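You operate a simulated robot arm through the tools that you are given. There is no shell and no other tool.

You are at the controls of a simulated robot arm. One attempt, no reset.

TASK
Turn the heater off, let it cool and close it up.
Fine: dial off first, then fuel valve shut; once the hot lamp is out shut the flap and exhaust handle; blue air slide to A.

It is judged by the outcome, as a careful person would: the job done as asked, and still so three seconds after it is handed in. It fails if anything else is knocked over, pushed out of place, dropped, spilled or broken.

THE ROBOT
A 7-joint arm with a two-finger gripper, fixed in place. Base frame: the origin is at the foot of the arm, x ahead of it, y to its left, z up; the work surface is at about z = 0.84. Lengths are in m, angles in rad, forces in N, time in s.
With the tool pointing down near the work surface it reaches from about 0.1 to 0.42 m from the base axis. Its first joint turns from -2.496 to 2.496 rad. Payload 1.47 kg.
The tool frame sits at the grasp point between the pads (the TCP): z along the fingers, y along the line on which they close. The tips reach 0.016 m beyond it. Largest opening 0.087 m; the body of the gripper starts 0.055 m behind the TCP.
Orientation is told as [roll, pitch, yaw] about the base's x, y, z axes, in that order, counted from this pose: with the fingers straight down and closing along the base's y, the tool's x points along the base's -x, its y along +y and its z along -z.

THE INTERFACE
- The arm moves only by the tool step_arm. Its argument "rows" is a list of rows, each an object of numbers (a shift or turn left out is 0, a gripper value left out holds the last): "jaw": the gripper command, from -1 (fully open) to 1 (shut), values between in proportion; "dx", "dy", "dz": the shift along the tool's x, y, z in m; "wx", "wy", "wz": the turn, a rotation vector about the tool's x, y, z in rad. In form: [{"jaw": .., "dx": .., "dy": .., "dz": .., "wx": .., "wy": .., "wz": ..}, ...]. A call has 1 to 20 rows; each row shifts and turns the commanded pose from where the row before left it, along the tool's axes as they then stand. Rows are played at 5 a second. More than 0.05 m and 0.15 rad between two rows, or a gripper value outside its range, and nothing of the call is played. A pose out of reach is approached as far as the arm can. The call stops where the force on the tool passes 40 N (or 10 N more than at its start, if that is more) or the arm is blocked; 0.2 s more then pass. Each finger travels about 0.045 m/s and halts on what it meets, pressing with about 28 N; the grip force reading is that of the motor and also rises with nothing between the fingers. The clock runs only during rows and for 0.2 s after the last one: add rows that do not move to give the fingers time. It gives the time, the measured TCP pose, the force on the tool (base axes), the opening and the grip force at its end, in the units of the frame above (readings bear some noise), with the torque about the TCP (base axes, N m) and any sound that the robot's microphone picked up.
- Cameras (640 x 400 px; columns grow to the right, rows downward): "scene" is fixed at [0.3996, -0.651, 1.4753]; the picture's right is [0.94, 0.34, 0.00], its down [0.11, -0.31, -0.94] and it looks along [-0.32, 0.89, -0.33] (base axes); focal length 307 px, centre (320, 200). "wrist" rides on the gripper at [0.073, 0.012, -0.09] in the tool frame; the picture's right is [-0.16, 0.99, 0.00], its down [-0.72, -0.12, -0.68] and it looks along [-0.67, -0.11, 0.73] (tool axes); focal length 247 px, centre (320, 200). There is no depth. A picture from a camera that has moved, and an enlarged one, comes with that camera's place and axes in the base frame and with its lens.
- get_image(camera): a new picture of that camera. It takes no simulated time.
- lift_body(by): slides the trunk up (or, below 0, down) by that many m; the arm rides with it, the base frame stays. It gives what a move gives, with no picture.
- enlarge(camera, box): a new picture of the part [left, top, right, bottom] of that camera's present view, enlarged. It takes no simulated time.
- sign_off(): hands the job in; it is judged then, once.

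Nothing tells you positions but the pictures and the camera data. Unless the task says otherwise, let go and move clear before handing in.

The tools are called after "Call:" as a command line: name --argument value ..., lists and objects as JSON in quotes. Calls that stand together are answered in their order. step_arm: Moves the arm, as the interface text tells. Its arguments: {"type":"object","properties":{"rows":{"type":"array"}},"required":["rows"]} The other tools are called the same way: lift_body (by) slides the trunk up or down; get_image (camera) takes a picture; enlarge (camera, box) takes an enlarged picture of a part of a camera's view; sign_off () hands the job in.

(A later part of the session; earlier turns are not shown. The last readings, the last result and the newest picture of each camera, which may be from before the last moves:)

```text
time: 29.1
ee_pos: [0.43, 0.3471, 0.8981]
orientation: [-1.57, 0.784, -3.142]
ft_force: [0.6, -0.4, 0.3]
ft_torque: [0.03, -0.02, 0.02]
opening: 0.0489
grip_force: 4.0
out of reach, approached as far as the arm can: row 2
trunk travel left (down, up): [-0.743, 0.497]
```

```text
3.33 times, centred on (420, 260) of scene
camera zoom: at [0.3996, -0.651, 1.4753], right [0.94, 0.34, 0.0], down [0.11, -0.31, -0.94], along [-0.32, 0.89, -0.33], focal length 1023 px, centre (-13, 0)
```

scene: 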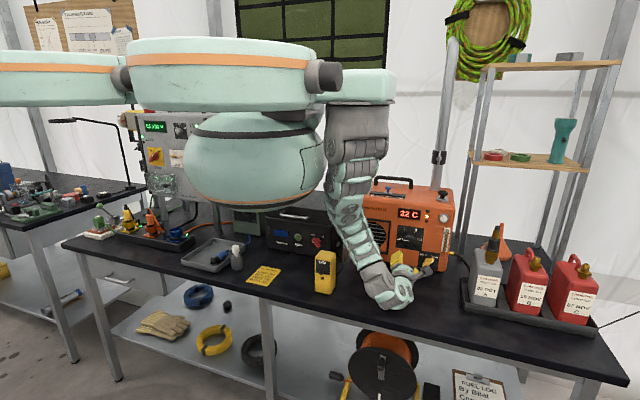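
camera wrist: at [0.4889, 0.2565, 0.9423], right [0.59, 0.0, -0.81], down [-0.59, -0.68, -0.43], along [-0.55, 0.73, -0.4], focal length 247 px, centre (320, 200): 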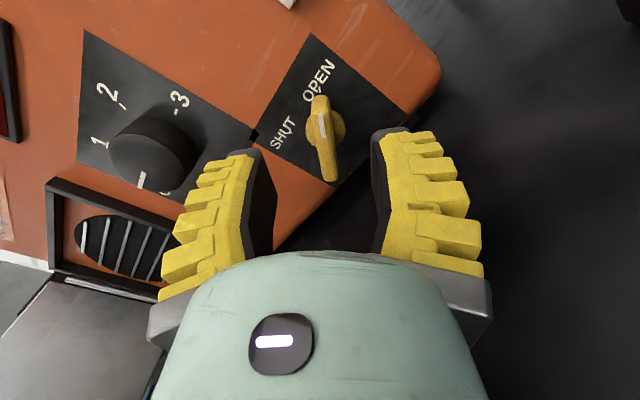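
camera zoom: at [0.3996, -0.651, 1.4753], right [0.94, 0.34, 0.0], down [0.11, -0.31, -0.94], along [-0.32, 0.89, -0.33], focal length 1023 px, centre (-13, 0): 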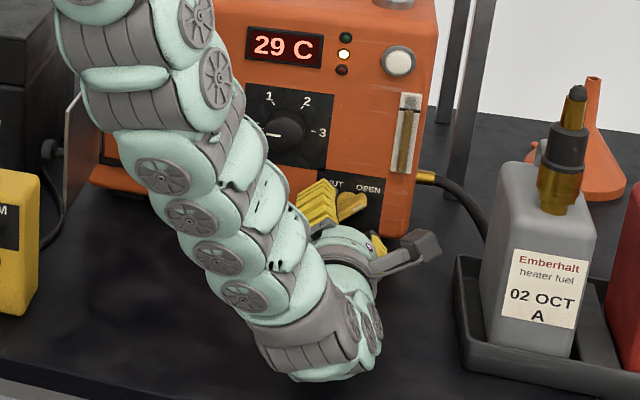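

The arm drifted slightly at a reach limit (wrist bend), so I'll back off, raise the tool and lower the trunk by the same amount to give the wrist an easier posture.

Call:
step_arm --rows '[{"dz": -0.025}, {"dz": -0.025}, {"dx": 0.0247, "dy": -0.0248}, {"dx": 0.0247, "dy": -0.0248}]'

Call:
lift_body --by -0.07

Call:
get_image --camera "scene"

Call:
get_image --camera "wrist"

```text
time: 30.1
ee_pos: [0.4314, 0.2952, 0.97]
orientation: [-1.569, 0.783, -3.142]
ft_force: [0.1, -0.4, -0.2]
ft_torque: [0.01, -0.02, -0.03]
opening: 0.0492
grip_force: 3.7
trunk travel left (down, up): [-0.743, 0.497]
```

```text
time: 31.2
ee_pos: [0.4306, 0.2971, 0.9003]
orientation: [-1.571, 0.783, -3.143]
ft_force: [-0.9, 0.6, 0.6]
ft_torque: [0.0, -0.01, 0.03]
opening: 0.0491
grip_force: 4.4
trunk travel left (down, up): [-0.673, 0.567]
```

```text
taken
```

scene: 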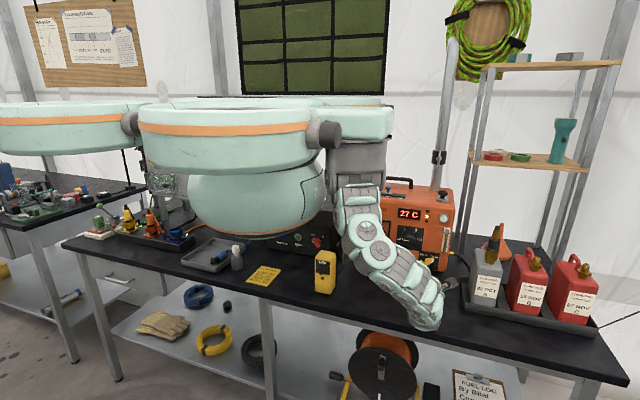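

```text
taken
camera wrist: at [0.4901, 0.2062, 0.9438], right [0.59, 0.0, -0.81], down [-0.59, -0.68, -0.43], along [-0.55, 0.73, -0.4], focal length 247 px, centre (320, 200)
```

wrist: 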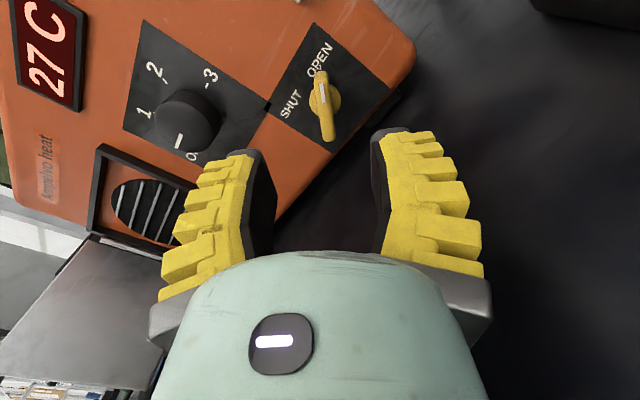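

The trunk is lower and the arm has a different, looser bend. Re-approaching the valve bar.

Call:
step_arm --rows '[{"dx": 0.0026, "dy": 0.003, "dz": 0.015}, {"dz": 0.02}, {"dz": 0.02}, {}]'

Call:
enlarge --camera "wrist" --box '[220, 60, 420, 220]'

Call:
enlarge --camera "scene" --box '[300, 180, 500, 340]'

```text
time: 32.2
ee_pos: [0.4359, 0.3524, 0.899]
orientation: [-1.571, 0.783, -3.14]
ft_force: [0.7, 0.3, -0.1]
ft_torque: [-0.02, 0.03, 0.01]
opening: 0.0491
grip_force: 4.7
trunk travel left (down, up): [-0.673, 0.567]
```

```text
2.50 times, centred on (320, 140) of wrist
camera zoom: at [0.4947, 0.2613, 0.9427], right [0.59, 0.0, -0.81], down [-0.59, -0.68, -0.43], along [-0.55, 0.73, -0.4], focal length 617 px, centre (320, 350)
```

zoom: 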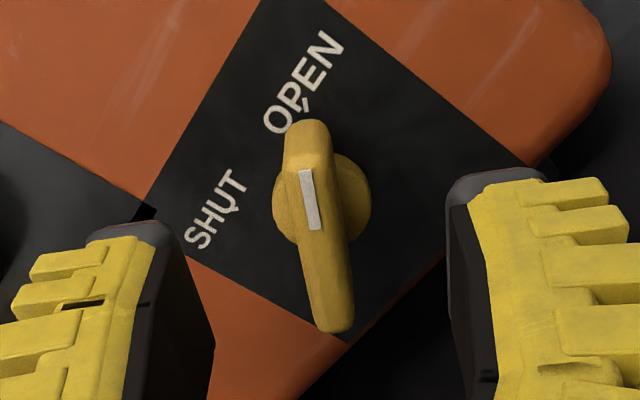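

```text
2.50 times, centred on (400, 260) of scene
camera zoom: at [0.3996, -0.651, 1.4753], right [0.94, 0.34, 0.0], down [0.11, -0.31, -0.94], along [-0.32, 0.89, -0.33], focal length 768 px, centre (120, 50)
```

zoom: 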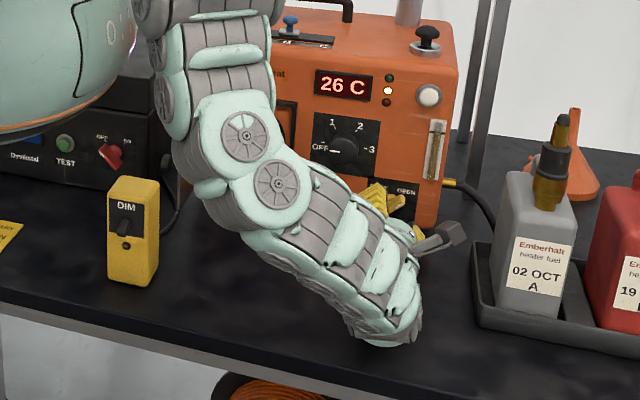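

Reach is fine now; the bar centre triangulates to (0.435, 0.380, 0.900). Advancing the last bit and closing on the bar.

Call:
step_arm --rows '[{"dy": -0.0013, "dz": 0.01}, {"dz": 0.009}, {}, {"jaw": 1}, {}, {}, {}, {}]'

Call:
enlarge --camera "wrist" --box '[220, 60, 420, 220]'

```text
time: 34.0
ee_pos: [0.4357, 0.3683, 0.8998]
orientation: [-1.565, 0.784, -3.137]
ft_force: [2.9, -5.1, -3.2]
ft_torque: [0.1, -0.04, -0.14]
opening: 0.0061
grip_force: 30.3
trunk travel left (down, up): [-0.673, 0.567]
```

```text
2.50 times, centred on (320, 140) of wrist
camera zoom: at [0.494, 0.2776, 0.9426], right [0.59, 0.0, -0.81], down [-0.6, -0.68, -0.43], along [-0.55, 0.73, -0.4], focal length 617 px, centre (320, 350)
```

zoom: 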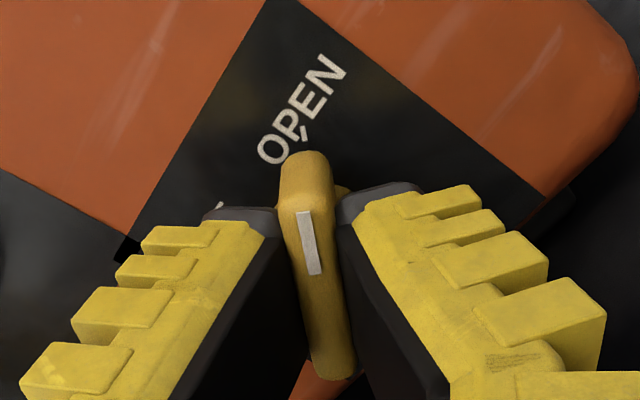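

The bar is pinched. Turning counter-clockwise toward SHUT, first half.

Call:
step_arm --rows '[{"wz": -0.13}, {"wz": -0.13}, {"wz": -0.13}, {"wz": -0.13}, {"wz": -0.13}, {"wz": -0.13}]'

Call:
enlarge --camera "wrist" --box '[220, 60, 420, 220]'

Call:
get_image --camera "scene"

```text
time: 35.4
ee_pos: [0.4346, 0.3681, 0.8985]
orientation: [-0.612, 1.566, -2.182]
ft_force: [4.4, -7.3, -9.2]
ft_torque: [-0.13, 0.03, -0.01]
opening: 0.0058
grip_force: 29.6
trunk travel left (down, up): [-0.673, 0.567]
```

```text
2.50 times, centred on (320, 140) of wrist
camera zoom: at [0.4454, 0.2783, 0.9726], right [0.99, 0.0, -0.16], down [-0.12, -0.68, -0.72], along [-0.11, 0.73, -0.67], focal length 617 px, centre (320, 350)
```

zoom: 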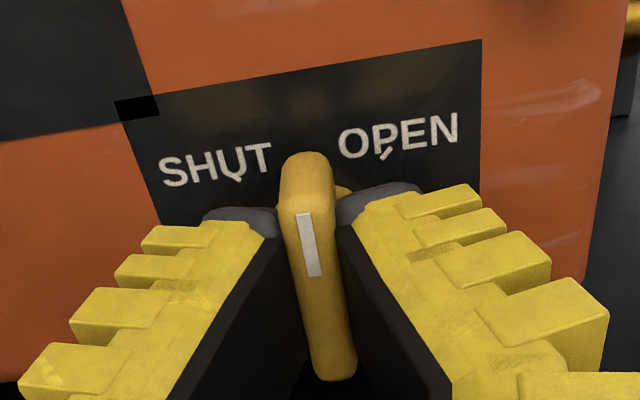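

```text
taken
```

scene: 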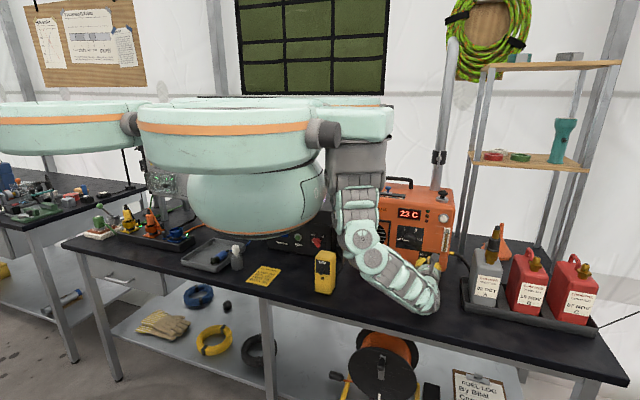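

The bar is now vertical, halfway. Continuing to SHUT.

Call:
step_arm --rows '[{"wz": -0.13}, {"wz": -0.13}, {"wz": -0.13}, {"wz": -0.13}, {"wz": -0.13}, {"wz": -0.13}, {}]'

Call:
enlarge --camera "wrist" --box '[220, 60, 420, 220]'

Call:
enlarge --camera "scene" --box '[340, 180, 470, 280]'

```text
time: 37.0
ee_pos: [0.4332, 0.3706, 0.8986]
orientation: [1.564, 0.795, -0.005]
ft_force: [2.1, -6.8, -15.9]
ft_torque: [-0.13, 0.01, -0.01]
opening: 0.0059
grip_force: 29.6
trunk travel left (down, up): [-0.673, 0.567]
```

```text
2.50 times, centred on (320, 140) of wrist
camera zoom: at [0.3902, 0.2782, 0.9597], right [0.82, 0.0, 0.58], down [0.42, -0.68, -0.6], along [0.39, 0.73, -0.56], focal length 617 px, centre (320, 350)
```

zoom: 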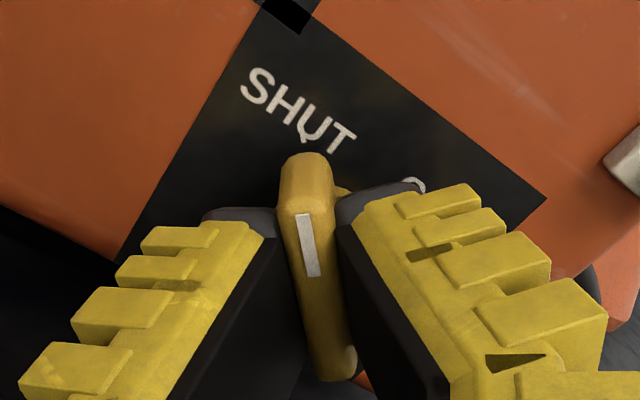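

```text
4.00 times, centred on (405, 230) of scene
camera zoom: at [0.3996, -0.651, 1.4753], right [0.94, 0.34, 0.0], down [0.11, -0.31, -0.94], along [-0.32, 0.89, -0.33], focal length 1228 px, centre (-20, 80)
```

zoom: 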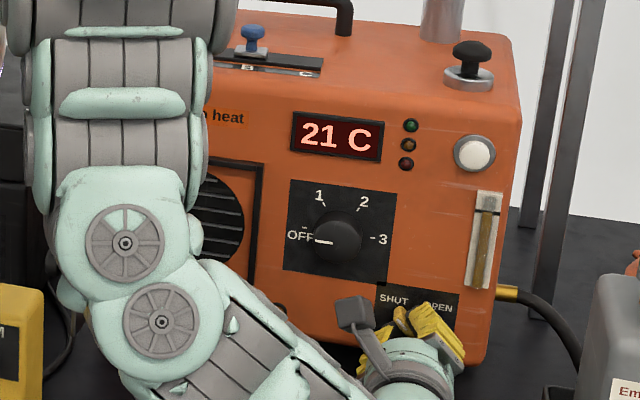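

The valve points at SHUT and the amber hot lamp has gone out (21 C). Releasing the valve and backing away.

Call:
step_arm --rows '[{"jaw": 0.0}, {}, {}, {}, {"dz": -0.015}, {"dz": -0.03}, {"dz": -0.03}, {"dz": -0.02}]'

Call:
get_image --camera "wrist"

Call:
get_image --camera "scene"

```text
time: 38.8
ee_pos: [0.4342, 0.278, 0.9008]
orientation: [1.573, 0.796, -0.001]
ft_force: [-0.8, 0.6, 0.3]
ft_torque: [-0.02, 0.0, 0.02]
opening: 0.049
grip_force: 4.7
trunk travel left (down, up): [-0.673, 0.567]
```

```text
taken
camera wrist: at [0.3913, 0.1864, 0.9611], right [0.82, 0.0, 0.58], down [0.42, -0.68, -0.6], along [0.39, 0.73, -0.56], focal length 247 px, centre (320, 200)
```

wrist: 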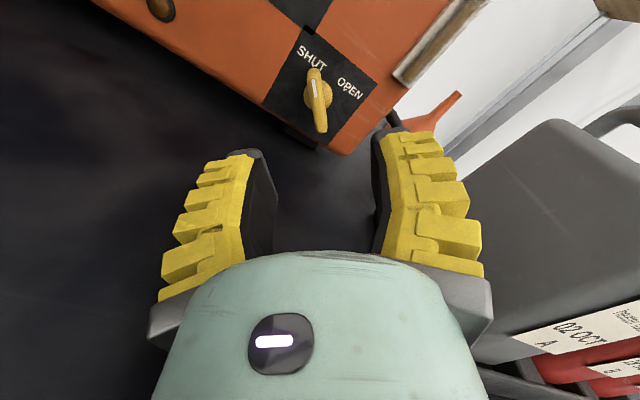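

```text
taken
```

scene: 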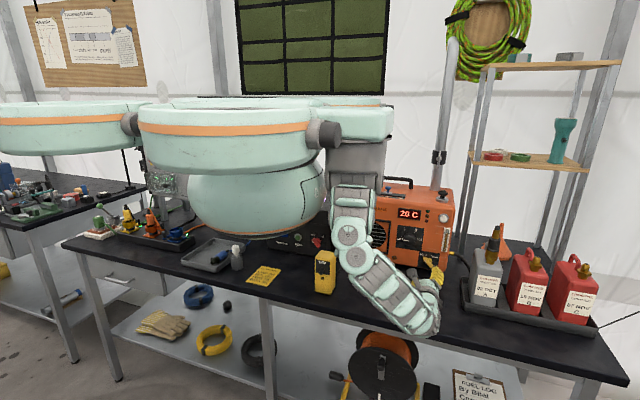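

The valve is at SHUT and clear. Let me verify the lamps, then raise the trunk so I can come at the flap from above.

Call:
lift_body --by 0.17

Call:
get_image --camera "scene"

Call:
enlarge --camera "scene" --box '[340, 180, 470, 280]'

```text
time: 40.7
ee_pos: [0.4354, 0.2782, 1.0708]
orientation: [1.57, 0.796, 0.0]
ft_force: [0.9, 0.1, -0.1]
ft_torque: [0.01, 0.01, 0.0]
opening: 0.049
grip_force: 3.3
trunk travel left (down, up): [-0.843, 0.397]
```

```text
taken
```

scene: 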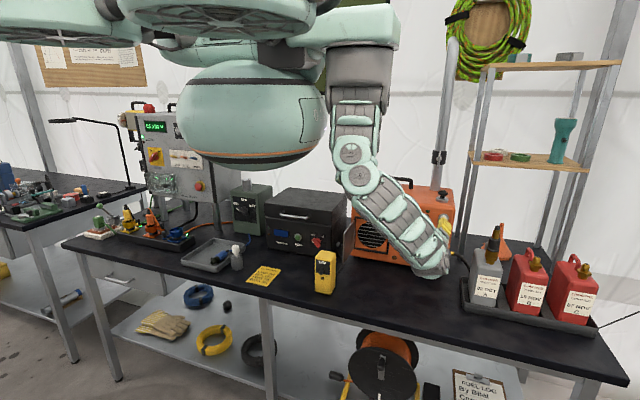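

```text
4.00 times, centred on (405, 230) of scene
camera zoom: at [0.3996, -0.651, 1.4753], right [0.94, 0.34, 0.0], down [0.11, -0.31, -0.94], along [-0.32, 0.89, -0.33], focal length 1228 px, centre (-20, 80)
```

zoom: 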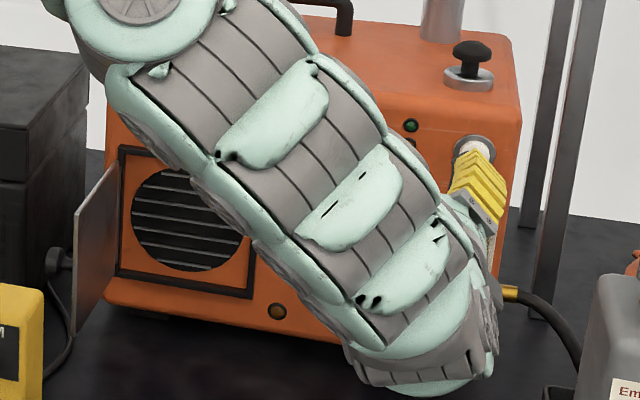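

All lamps are out. Now I roll the gripper so the camera is on top, close the fingers, and pitch the tool 45° down ready for the flap.

Call:
step_arm --rows '[{"jaw": 1, "wz": 0.129}, {"wz": 0.129}, {"wz": 0.129}, {"wz": 0.129}, {"wz": 0.129}, {"wz": 0.13}, {"wy": -0.131}, {"wy": -0.131}, {"wy": -0.131}, {"wy": -0.131}, {"wy": -0.131}, {"wy": -0.13}]'

Call:
get_image --camera "scene"

Call:
get_image --camera "wrist"

```text
time: 43.3
ee_pos: [0.4943, 0.2949, 1.0265]
orientation: [-0.023, 0.857, -1.565]
ft_force: [0.5, 0.1, 0.0]
ft_torque: [0.04, 0.0, 0.02]
opening: 0.0
grip_force: 27.6
out of reach, approached as far as the arm can: row 7, 9, 10, 11, 12
trunk travel left (down, up): [-0.843, 0.397]
```

```text
taken
```

scene: 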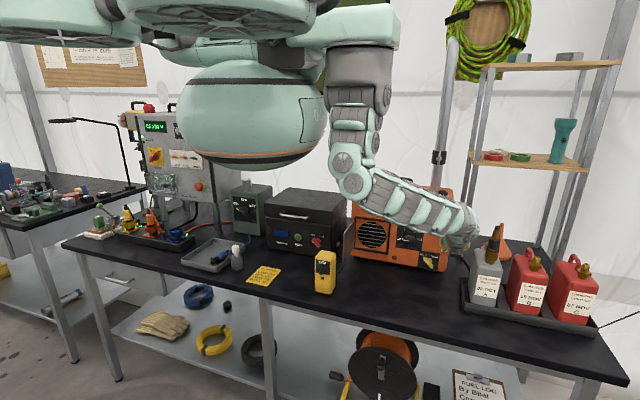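

```text
taken
camera wrist: at [0.5068, 0.272, 1.1394], right [0.99, -0.08, -0.13], down [-0.1, -0.99, -0.1], along [-0.12, 0.11, -0.99], focal length 247 px, centre (320, 200)
```

wrist: 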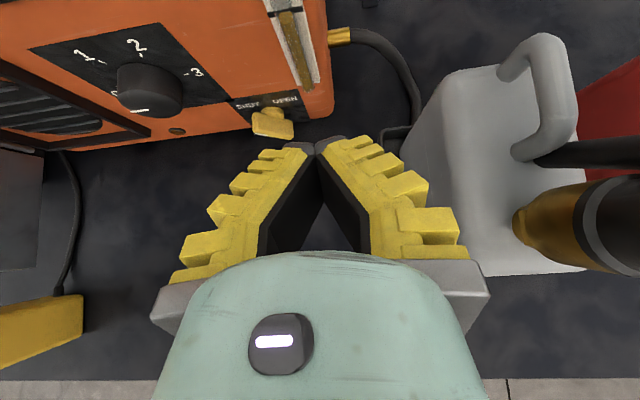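

The wrist limit pushed the tool right toward the grey can; I'll immediately move it back left and up.

Call:
step_arm --rows '[{"dx": 0.0152, "dy": -0.02, "dz": -0.013}, {"dx": 0.0077, "dy": -0.0377, "dz": -0.0055}, {"dx": 0.0077, "dy": -0.0377, "dz": -0.0055}, {"dx": 0.0077, "dy": -0.0377, "dz": -0.0055}]'

Call:
get_image --camera "scene"

Call:
get_image --camera "wrist"

```text
time: 44.3
ee_pos: [0.4287, 0.3357, 0.9956]
orientation: [-0.024, 0.858, -1.568]
ft_force: [0.9, 0.5, -0.2]
ft_torque: [0.01, 0.02, 0.0]
opening: 0.0001
grip_force: 27.8
out of reach, approached as far as the arm can: row 1, 2, 3, 4
trunk travel left (down, up): [-0.843, 0.397]
```

```text
taken
```

scene: 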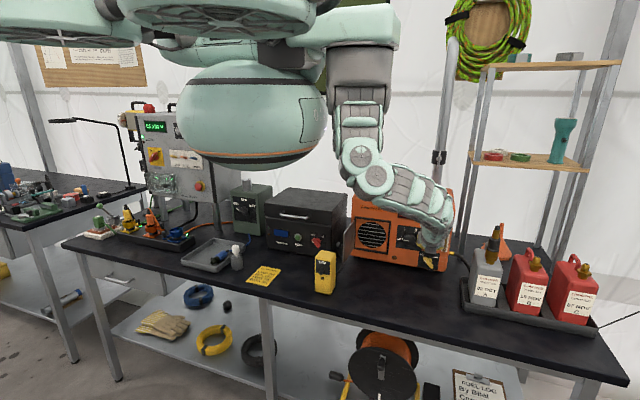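

```text
taken
camera wrist: at [0.442, 0.3137, 1.1084], right [0.99, -0.08, -0.14], down [-0.1, -0.99, -0.1], along [-0.13, 0.11, -0.99], focal length 247 px, centre (320, 200)
```

wrist: 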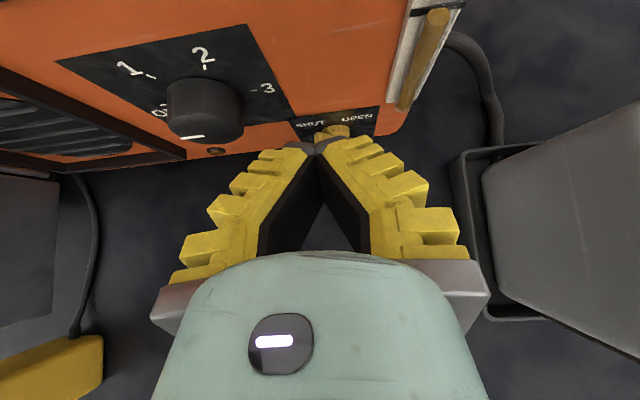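

The IK is sliding along a joint limit with this pitch, so I'll undo most of the downward pitch and back away from the heater face first.

Call:
step_arm --rows '[{"wy": 0.1, "dz": -0.01}, {"wy": 0.13, "dz": -0.015}, {"wy": 0.13, "dz": -0.015}, {"wy": 0.13, "dz": -0.015}]'

Call:
get_image --camera "scene"

```text
time: 45.3
ee_pos: [0.406, 0.3136, 1.0065]
orientation: [-0.196, 1.098, -1.629]
ft_force: [0.0, -0.1, -0.3]
ft_torque: [-0.02, 0.01, 0.04]
opening: 0.0
grip_force: 27.9
out of reach, approached as far as the arm can: row 1, 2, 3
trunk travel left (down, up): [-0.843, 0.397]
```

```text
taken
```

scene: 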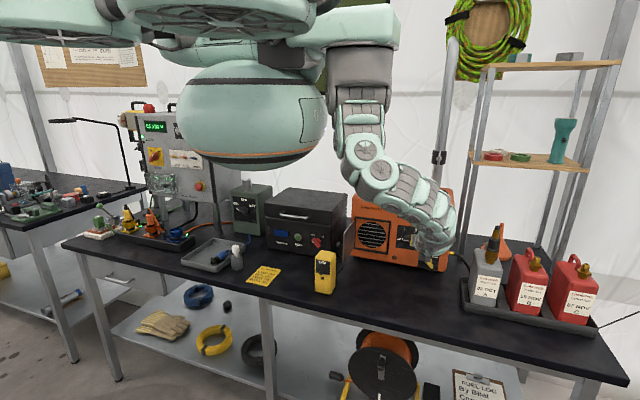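

Call:
step_arm --rows '[{"wy": 0.13, "dz": -0.015}, {"wy": 0.13, "dz": -0.02}, {"wy": 0.1, "dz": -0.02}, {"dz": -0.02}]'

Call:
get_image --camera "scene"

Call:
get_image --camera "wrist"

```text
time: 46.3
ee_pos: [0.417, 0.2393, 1.0278]
orientation: [-0.687, 1.433, -2.143]
ft_force: [-0.2, -0.6, 0.9]
ft_torque: [-0.03, 0.0, -0.01]
opening: 0.0001
grip_force: 28.2
trunk travel left (down, up): [-0.843, 0.397]
```

```text
taken
```

scene: 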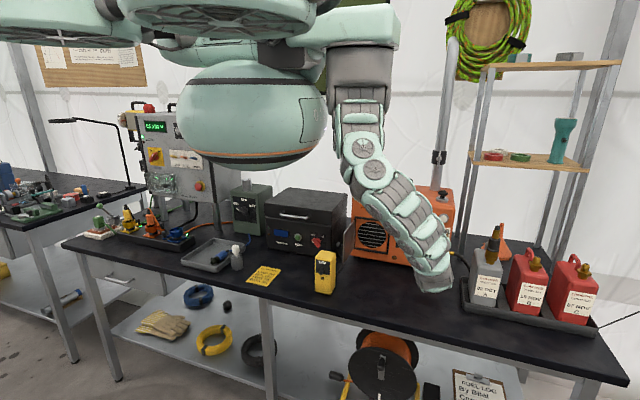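

```text
taken
camera wrist: at [0.4433, 0.1594, 1.1086], right [0.97, 0.09, -0.24], down [-0.09, -0.77, -0.63], along [-0.24, 0.63, -0.73], focal length 247 px, centre (320, 200)
```

wrist: 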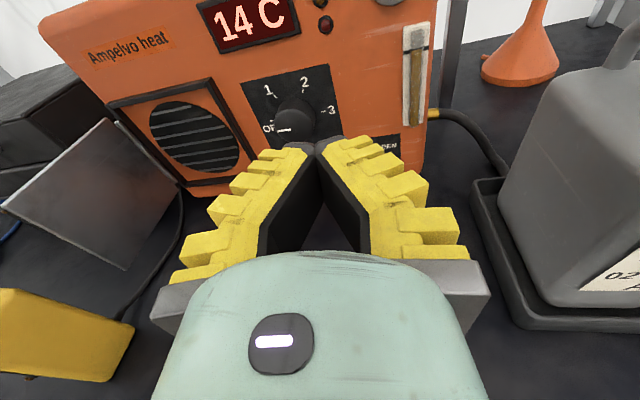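

Free again. The flap's free edge stands near (0.15, 0.25), top at z≈1.035. I'll square the tool up (pointing at the heater, slightly down), back off, rise, and travel left above the DIM box.

Call:
step_arm --rows '[{"wx": -0.114, "wz": -0.08}, {"wy": -0.1}, {"dx": 0.0162, "dz": -0.0344}, {"dx": 0.0162, "dz": -0.0344}, {"dx": 0.0162, "dz": -0.0344}, {"dy": -0.035}, {"dy": -0.035}, {"dy": -0.035}]'

Call:
get_image --camera "scene"

Call:
get_image --camera "wrist"

```text
time: 48.1
ee_pos: [0.4472, 0.1755, 1.038]
orientation: [0.022, 1.359, -1.539]
ft_force: [0.8, -0.3, 0.0]
ft_torque: [0.0, 0.0, 0.0]
opening: 0.0
grip_force: 27.9
out of reach, approached as far as the arm can: row 2, 3, 4, 5, 6, 7, 8
trunk travel left (down, up): [-0.843, 0.397]
```

```text
taken
```

scene: 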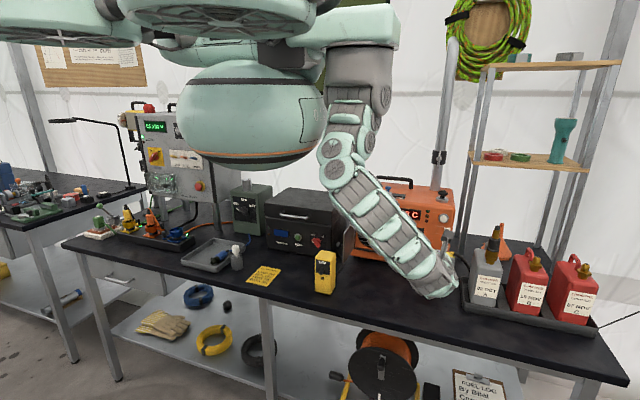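

```text
taken
camera wrist: at [0.4583, 0.1026, 1.1285], right [0.99, -0.02, -0.15], down [-0.11, -0.82, -0.56], along [-0.11, 0.57, -0.81], focal length 247 px, centre (320, 200)
```

wrist: 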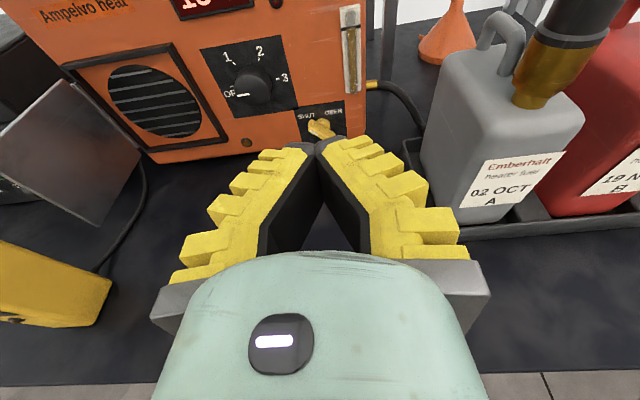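

The IK is again on a limit in this bend. I'll raise the trunk (tool rises with it, clear of everything), which should let the arm hang straighter for reaching the flap.

Call:
lift_body --by 0.12

Call:
step_arm --rows '[{"dy": -0.03, "wx": 0.05}, {"dy": -0.03, "wx": 0.05}, {"dy": -0.03, "wx": 0.05}, {"dy": -0.03, "wx": 0.05}]'

Call:
get_image --camera "scene"

```text
time: 49.6
ee_pos: [0.4473, 0.1766, 1.1582]
orientation: [0.021, 1.357, -1.542]
ft_force: [-0.5, 0.3, -0.4]
ft_torque: [-0.03, -0.01, 0.0]
opening: 0.0001
grip_force: 28.4
trunk travel left (down, up): [-0.963, 0.277]
```

```text
time: 50.6
ee_pos: [0.3803, 0.1531, 1.1413]
orientation: [-0.163, 1.358, -1.544]
ft_force: [0.5, -0.3, 0.5]
ft_torque: [0.01, 0.0, 0.0]
opening: 0.0001
grip_force: 28.1
out of reach, approached as far as the arm can: row 1, 2, 4
trunk travel left (down, up): [-0.963, 0.277]
```

```text
taken
```

scene: 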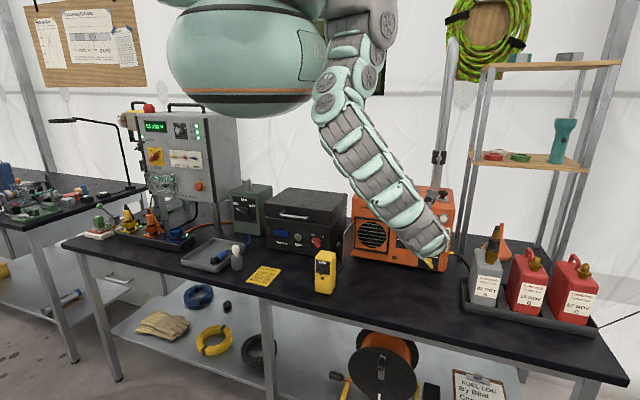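

Call:
step_arm --rows '[{"dx": -0.0105, "dy": -0.0276, "dz": 0.0155}, {"dx": -0.0105, "dy": -0.0276, "dz": 0.0155}, {"dx": -0.0105, "dy": -0.0276, "dz": 0.0155}, {"dx": -0.0105, "dy": -0.0276, "dz": 0.0155}]'

Call:
get_image --camera "scene"

Call:
get_image --camera "wrist"

```text
time: 51.6
ee_pos: [0.2886, 0.1706, 1.0881]
orientation: [-0.174, 1.358, -1.537]
ft_force: [0.3, 0.2, 0.0]
ft_torque: [0.0, 0.01, 0.02]
opening: 0.0
grip_force: 27.9
out of reach, approached as far as the arm can: row 1, 2, 3
trunk travel left (down, up): [-0.963, 0.277]
```

```text
taken
```

scene: 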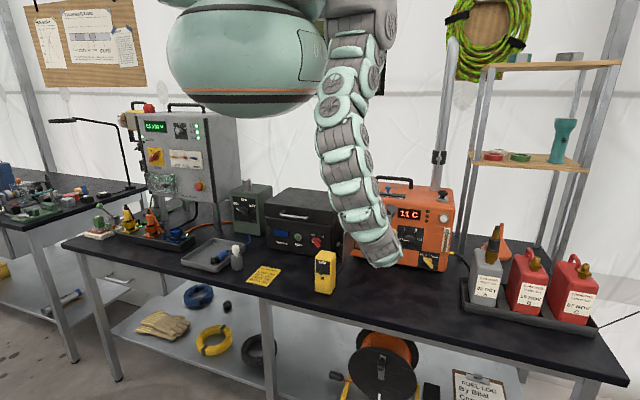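

```text
taken
camera wrist: at [0.3161, 0.1008, 1.1779], right [0.97, 0.17, -0.19], down [0.03, -0.83, -0.56], along [-0.25, 0.54, -0.8], focal length 247 px, centre (320, 200)
```

wrist: 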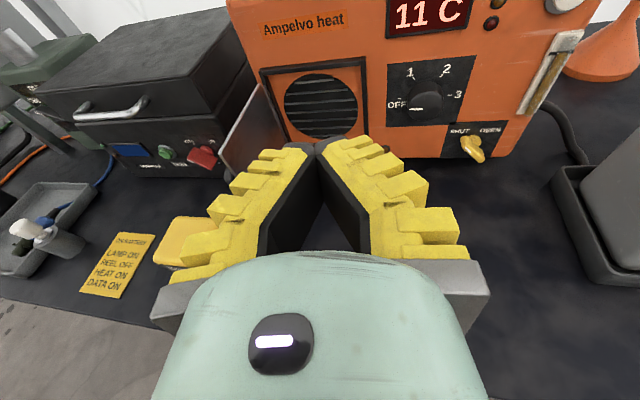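

That posture works. Continuing left and turning the tool slightly so it points toward the flap edge, with the jaw partly opened to straddle the plate.

Call:
step_arm --rows '[{"jaw": 0.0, "dx": -0.0013, "dy": -0.0235, "dz": 0.01, "wx": 0.06}, {"dx": -0.0013, "dy": -0.0235, "dz": 0.01, "wx": 0.06}, {"dx": -0.0013, "dy": -0.0235, "dz": 0.01, "wx": 0.06}, {"dx": -0.0013, "dy": -0.0235, "dz": 0.01, "wx": 0.06}]'

Call:
get_image --camera "scene"

Call:
get_image --camera "wrist"

```text
time: 52.6
ee_pos: [0.1862, 0.181, 1.0785]
orientation: [-0.423, 1.357, -1.543]
ft_force: [0.5, -0.2, -1.2]
ft_torque: [0.01, 0.03, 0.0]
opening: 0.0492
grip_force: 3.7
trunk travel left (down, up): [-0.963, 0.277]
```

```text
taken
```

scene: 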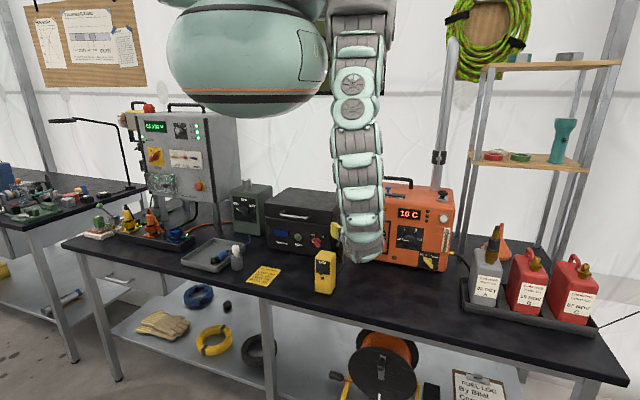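

```text
taken
camera wrist: at [0.2329, 0.1197, 1.1662], right [0.89, 0.39, -0.24], down [0.19, -0.8, -0.57], along [-0.41, 0.46, -0.79], focal length 247 px, centre (320, 200)
```

wrist: 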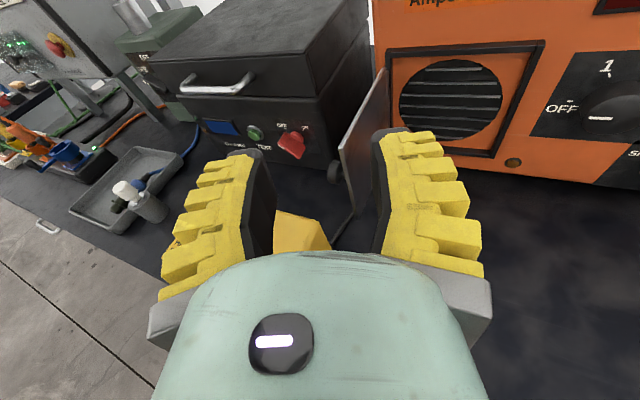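

The flap plate now appears nearly edge-on between the fingers. Zooming to locate its free edge.

Call:
enlarge --camera "wrist" --box '[260, 60, 420, 260]'

Call:
enlarge --camera "scene" --box '[270, 180, 430, 300]'

```text
2.00 times, centred on (340, 160) of wrist
camera zoom: at [0.2329, 0.1197, 1.1662], right [0.89, 0.39, -0.24], down [0.19, -0.8, -0.57], along [-0.41, 0.46, -0.79], focal length 494 px, centre (280, 280)
```

zoom: 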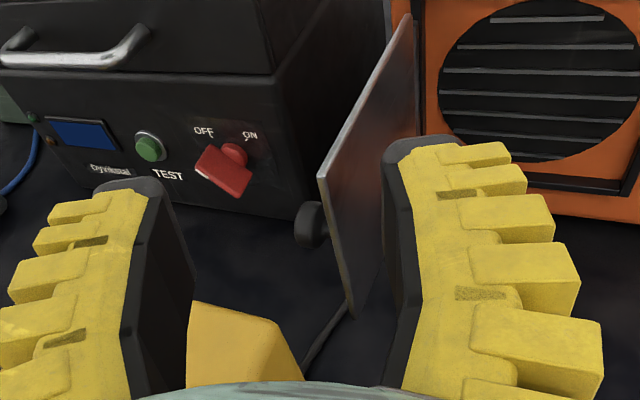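

```text
3.33 times, centred on (350, 240) of scene
camera zoom: at [0.3996, -0.651, 1.4753], right [0.94, 0.34, 0.0], down [0.11, -0.31, -0.94], along [-0.32, 0.89, -0.33], focal length 1023 px, centre (220, 67)
```

zoom: 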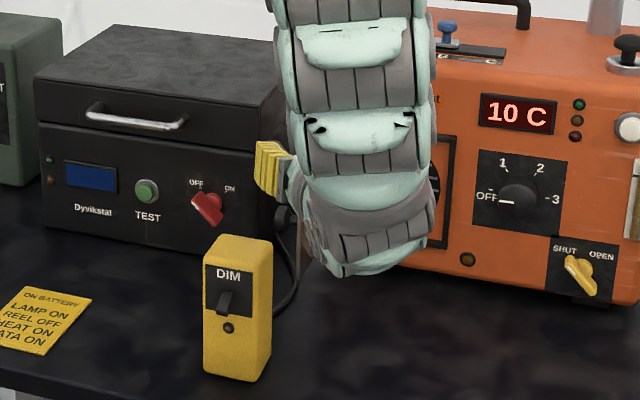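

The flap's free edge is at about (0.158, 0.248), z 0.90–1.035. Lowering the straddling fingers to z≈1.018 (above the knob and the DIM box), then I'll advance.

Call:
step_arm --rows '[{"dx": -0.0195, "dy": 0.0017, "dz": 0.0039}, {"dx": -0.0195, "dy": 0.0017, "dz": 0.0039}, {"dx": -0.0195, "dy": 0.0017, "dz": 0.0039}, {}]'

Call:
get_image --camera "wrist"

Call:
get_image --camera "scene"

```text
time: 53.6
ee_pos: [0.1862, 0.179, 1.0213]
orientation: [-0.416, 1.359, -1.54]
ft_force: [1.0, 0.4, 0.4]
ft_torque: [-0.03, -0.01, 0.04]
opening: 0.0489
grip_force: 4.3
trunk travel left (down, up): [-0.963, 0.277]
```

```text
taken
camera wrist: at [0.2338, 0.1194, 1.1077], right [0.89, 0.39, -0.24], down [0.19, -0.8, -0.57], along [-0.41, 0.46, -0.79], focal length 247 px, centre (320, 200)
```

wrist: 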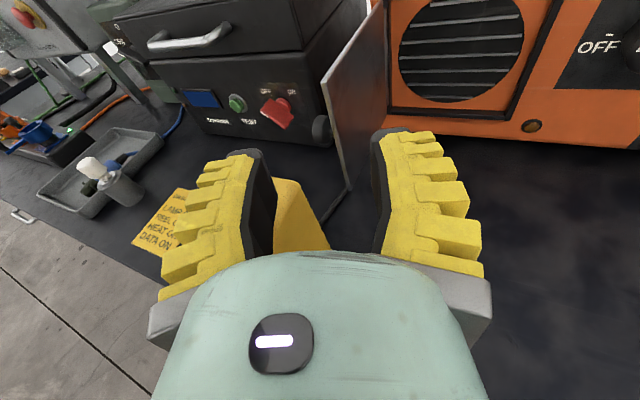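

```text
taken
```

scene: 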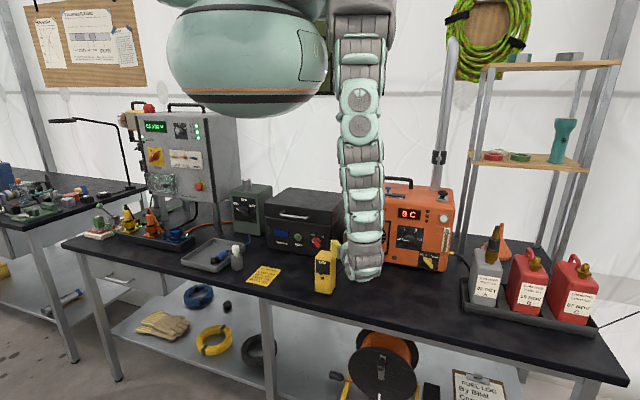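

Call:
step_arm --rows '[{"dx": 0.0024, "dy": 0.0009, "dz": 0.0192}, {"dx": 0.0024, "dy": 0.0009, "dz": 0.0192}, {"dx": 0.0024, "dy": 0.0009, "dz": 0.0192}, {"dx": 0.0024, "dy": 0.0009, "dz": 0.0192}, {}]'

Call:
get_image --camera "wrist"

Call:
enlarge --camera "scene" --box '[290, 200, 410, 300]'

```text
time: 54.8
ee_pos: [0.1563, 0.2526, 1.0142]
orientation: [-0.415, 1.357, -1.538]
ft_force: [-0.5, -0.2, -0.9]
ft_torque: [-0.02, 0.05, 0.04]
opening: 0.0491
grip_force: 4.4
trunk travel left (down, up): [-0.963, 0.277]
```

```text
taken
camera wrist: at [0.2041, 0.1916, 1.1013], right [0.89, 0.39, -0.24], down [0.19, -0.8, -0.57], along [-0.41, 0.46, -0.79], focal length 247 px, centre (320, 200)
```

wrist: 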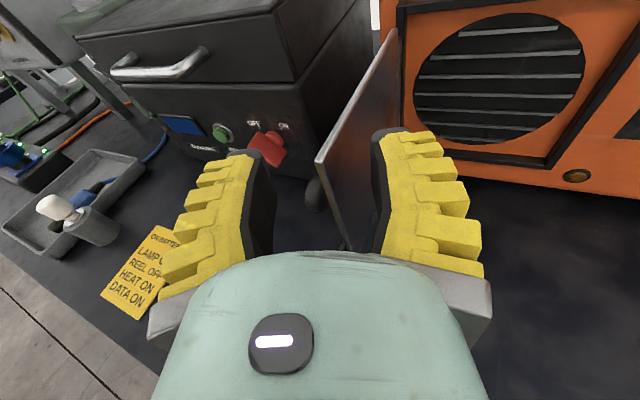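

```text
4.00 times, centred on (350, 250) of scene
camera zoom: at [0.3996, -0.651, 1.4753], right [0.94, 0.34, 0.0], down [0.11, -0.31, -0.94], along [-0.32, 0.89, -0.33], focal length 1228 px, centre (200, 0)
```

zoom: 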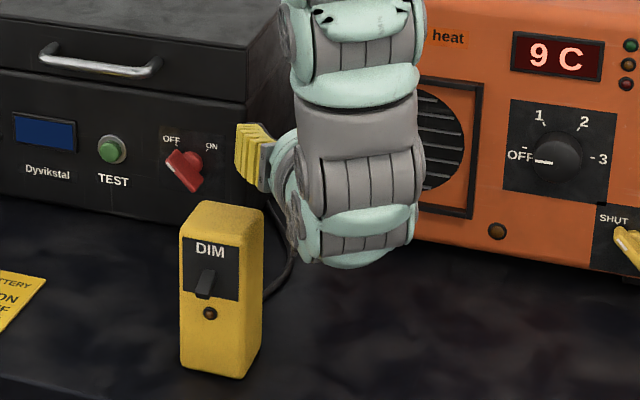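

The plate edge is between the fingers; I'll go slightly deeper and narrow the gap so the left finger can drag the flap.

Call:
step_arm --rows '[{"dx": 0.003, "dy": 0.0037, "dz": 0.0134}, {}, {"jaw": 0.35}, {}, {}]'

Call:
get_image --camera "wrist"

```text
time: 56.0
ee_pos: [0.153, 0.2652, 1.0153]
orientation: [-0.421, 1.357, -1.546]
ft_force: [0.5, -0.4, -0.4]
ft_torque: [-0.06, -0.03, -0.01]
opening: 0.0345
grip_force: 4.6
trunk travel left (down, up): [-0.963, 0.277]
```

```text
taken
camera wrist: at [0.2012, 0.2055, 1.1031], right [0.89, 0.38, -0.24], down [0.19, -0.8, -0.57], along [-0.41, 0.46, -0.79], focal length 247 px, centre (320, 200)
```

wrist: 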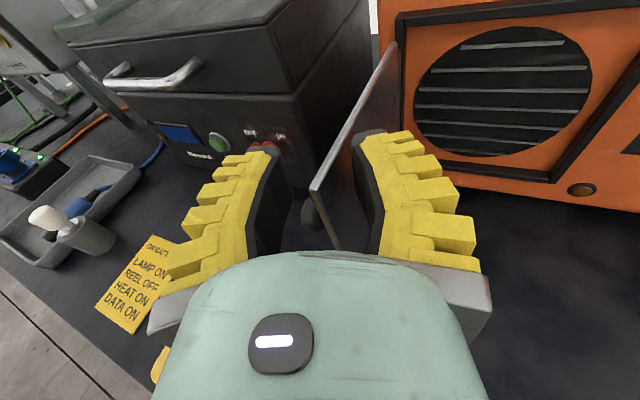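

Now swinging the flap: first part of the arc.

Call:
step_arm --rows '[{"dx": 0.0002, "dy": 0.008, "dz": -0.0029}, {"dx": 0.0001, "dy": 0.008, "dz": -0.0029}, {"dx": 0.0006, "dy": 0.0152, "dz": -0.0036}, {"dx": 0.0007, "dy": 0.0153, "dz": -0.0036}, {}]'

Call:
get_image --camera "wrist"

Call:
get_image --camera "scene"

```text
time: 57.2
ee_pos: [0.2022, 0.2733, 1.02]
orientation: [-0.423, 1.359, -1.546]
ft_force: [0.2, -0.5, 0.5]
ft_torque: [-0.01, -0.03, 0.01]
opening: 0.0343
grip_force: 4.3
out of reach, approached as far as the arm can: row 2
trunk travel left (down, up): [-0.963, 0.277]
```

```text
taken
camera wrist: at [0.2489, 0.2138, 1.1079], right [0.89, 0.39, -0.24], down [0.19, -0.8, -0.57], along [-0.41, 0.46, -0.79], focal length 247 px, centre (320, 200)
```

wrist: 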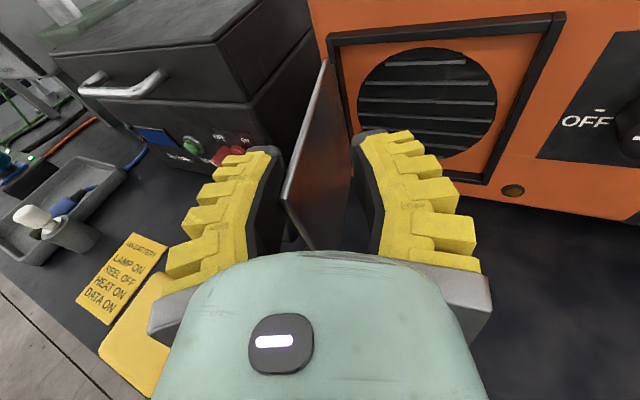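

```text
taken
```

scene: 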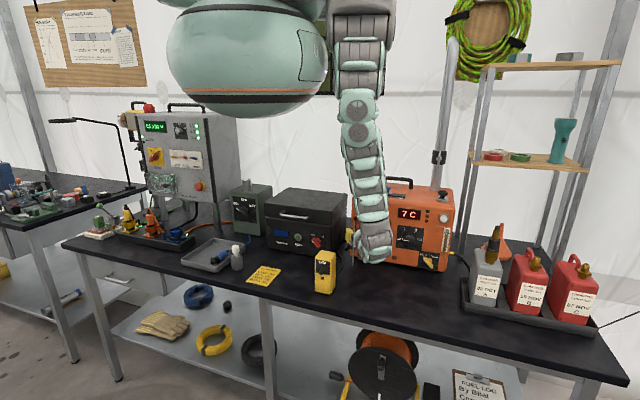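

The flap follows the left finger. Continuing the arc.

Call:
step_arm --rows '[{"dx": -0.0014, "dy": 0.0154, "dz": 0.0018}, {"dx": -0.0014, "dy": 0.0154, "dz": 0.0018}, {"dx": 0.0022, "dy": 0.015, "dz": 0.0044}, {"dx": 0.0022, "dy": 0.015, "dz": 0.0044}, {}]'

Call:
get_image --camera "wrist"

Call:
enlarge --camera "scene" --box '[310, 180, 450, 290]'

```text
time: 58.4
ee_pos: [0.2458, 0.3096, 1.035]
orientation: [-0.417, 1.358, -1.54]
ft_force: [0.7, 0.3, -0.7]
ft_torque: [-0.03, 0.0, -0.01]
opening: 0.0343
grip_force: 4.6
out of reach, approached as far as the arm can: row 1, 2, 3, 4
trunk travel left (down, up): [-0.963, 0.277]
```

```text
taken
camera wrist: at [0.2925, 0.2487, 1.1226], right [0.89, 0.39, -0.24], down [0.19, -0.8, -0.57], along [-0.41, 0.46, -0.79], focal length 247 px, centre (320, 200)
```

wrist: 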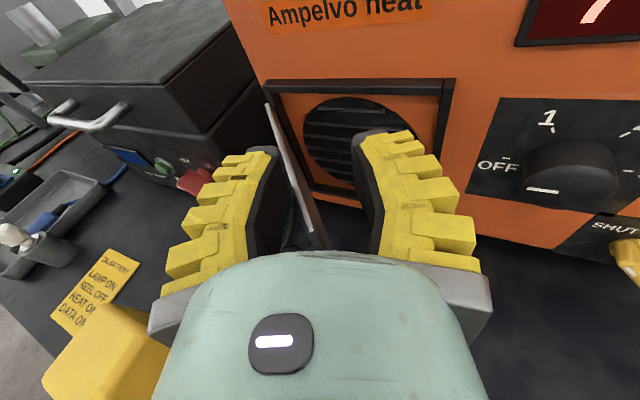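

```text
3.64 times, centred on (380, 235) of scene
camera zoom: at [0.3996, -0.651, 1.4753], right [0.94, 0.34, 0.0], down [0.11, -0.31, -0.94], along [-0.32, 0.89, -0.33], focal length 1116 px, centre (102, 73)
```

zoom: 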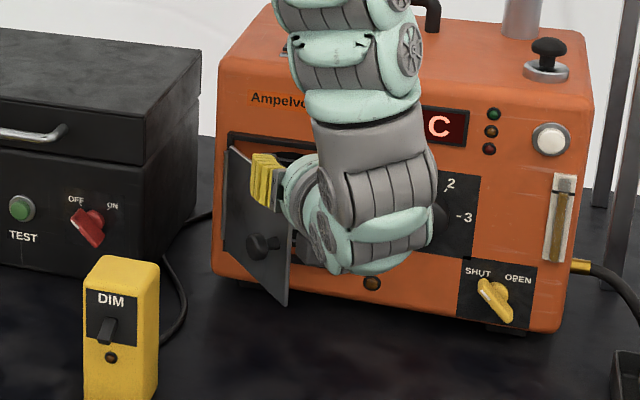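

The flap is about halfway; the arm is at full stretch and crept upward, so I lower the trunk slightly (finger stays above the flap's knob).

Call:
lift_body --by -0.024

Call:
enlarge --camera "scene" --box '[310, 180, 450, 290]'

Call:
get_image --camera "wrist"

```text
time: 59.1
ee_pos: [0.2442, 0.3091, 1.0096]
orientation: [-0.418, 1.358, -1.539]
ft_force: [0.3, 0.2, 0.0]
ft_torque: [0.0, -0.02, 0.0]
opening: 0.0342
grip_force: 4.2
trunk travel left (down, up): [-0.939, 0.301]
```

```text
3.64 times, centred on (380, 235) of scene
camera zoom: at [0.3996, -0.651, 1.4753], right [0.94, 0.34, 0.0], down [0.11, -0.31, -0.94], along [-0.32, 0.89, -0.33], focal length 1116 px, centre (102, 73)
```

zoom: 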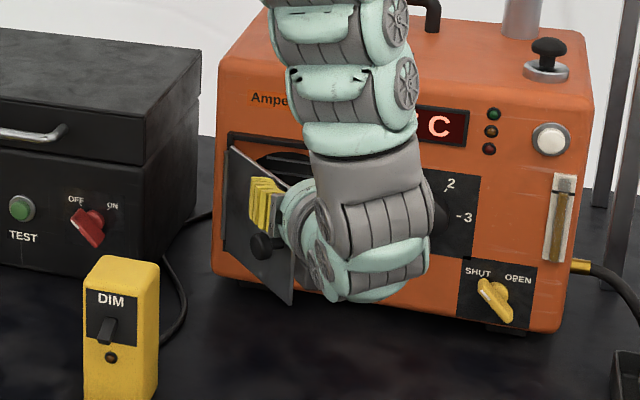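

```text
taken
camera wrist: at [0.2925, 0.2488, 1.0987], right [0.89, 0.39, -0.24], down [0.19, -0.8, -0.57], along [-0.41, 0.46, -0.79], focal length 247 px, centre (320, 200)
```

wrist: 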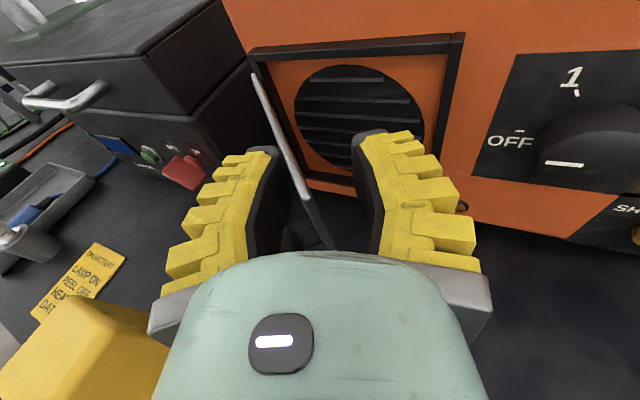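

Flap at roughly 50°. Continuing to swing it with a slight tool turn to stay aligned with the plate.

Call:
step_arm --rows '[{"dx": 0.002, "dy": 0.0111, "dz": 0.0035, "wx": 0.06}, {"dx": 0.002, "dy": 0.0111, "dz": 0.0035, "wx": 0.06}, {"dx": 0.002, "dy": 0.0111, "dz": 0.0055, "wx": 0.06}, {}]'

Call:
enlarge --camera "scene" --box '[310, 180, 450, 290]'

Call:
get_image --camera "wrist"

```text
time: 60.1
ee_pos: [0.2618, 0.3356, 1.0402]
orientation: [-0.596, 1.359, -1.539]
ft_force: [-0.4, 0.4, 0.1]
ft_torque: [0.02, -0.02, 0.02]
opening: 0.0345
grip_force: 4.7
out of reach, approached as far as the arm can: row 1, 3
trunk travel left (down, up): [-0.939, 0.301]
```

```text
3.64 times, centred on (380, 235) of scene
camera zoom: at [0.3996, -0.651, 1.4753], right [0.94, 0.34, 0.0], down [0.11, -0.31, -0.94], along [-0.32, 0.89, -0.33], focal length 1116 px, centre (102, 73)
```

zoom: 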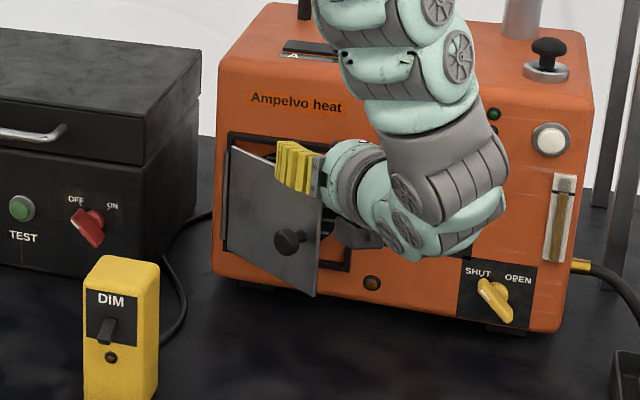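

```text
taken
camera wrist: at [0.3219, 0.2853, 1.1266], right [0.8, 0.53, -0.27], down [0.31, -0.76, -0.57], along [-0.51, 0.38, -0.77], focal length 247 px, centre (320, 200)
```

wrist: 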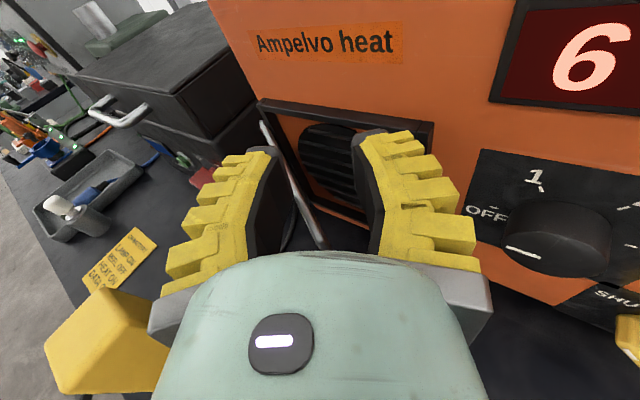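

The flap is most of the way (about 35° from shut). I'll lift the fingers off the plate, back away, then push it home from the front with closed fingers.

Call:
step_arm --rows '[{"dx": 0.0245, "dy": -0.003, "dz": -0.0044}, {"dx": 0.0245, "dy": -0.003, "dz": -0.0044}, {"dx": -0.007, "dy": -0.019, "dz": -0.0264}, {"dx": -0.007, "dy": -0.019, "dz": -0.0264}, {"jaw": 1, "dx": -0.007, "dy": -0.019, "dz": -0.0264}, {}]'

Call:
get_image --camera "wrist"

Call:
get_image --camera "scene"

```text
time: 61.5
ee_pos: [0.2614, 0.2356, 1.093]
orientation: [-0.598, 1.361, -1.538]
ft_force: [-0.3, 0.1, -0.1]
ft_torque: [-0.01, 0.0, 0.01]
opening: 0.0003
grip_force: 14.4
trunk travel left (down, up): [-0.939, 0.301]
```

```text
taken
camera wrist: at [0.3209, 0.1851, 1.1786], right [0.8, 0.53, -0.27], down [0.31, -0.76, -0.58], along [-0.51, 0.38, -0.77], focal length 247 px, centre (320, 200)
```

wrist: 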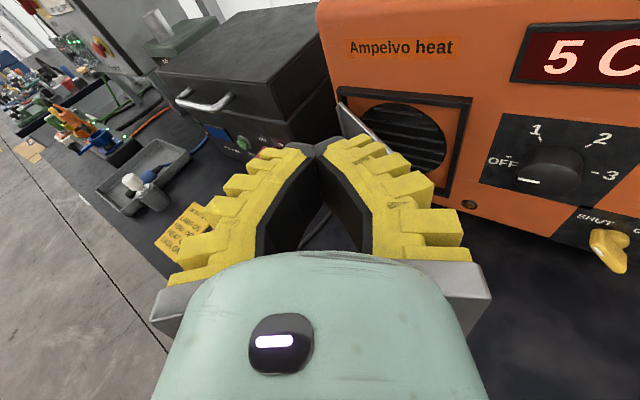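

```text
taken
```

scene: 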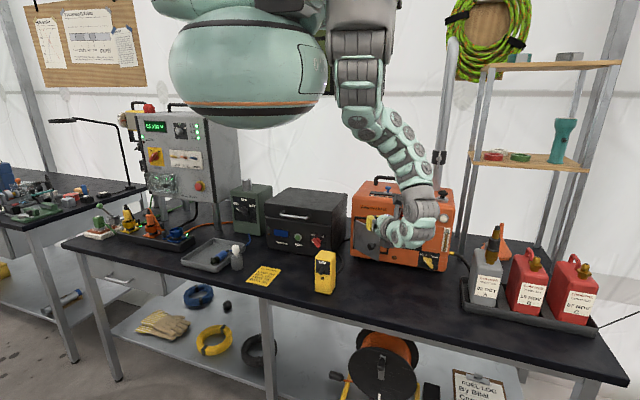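

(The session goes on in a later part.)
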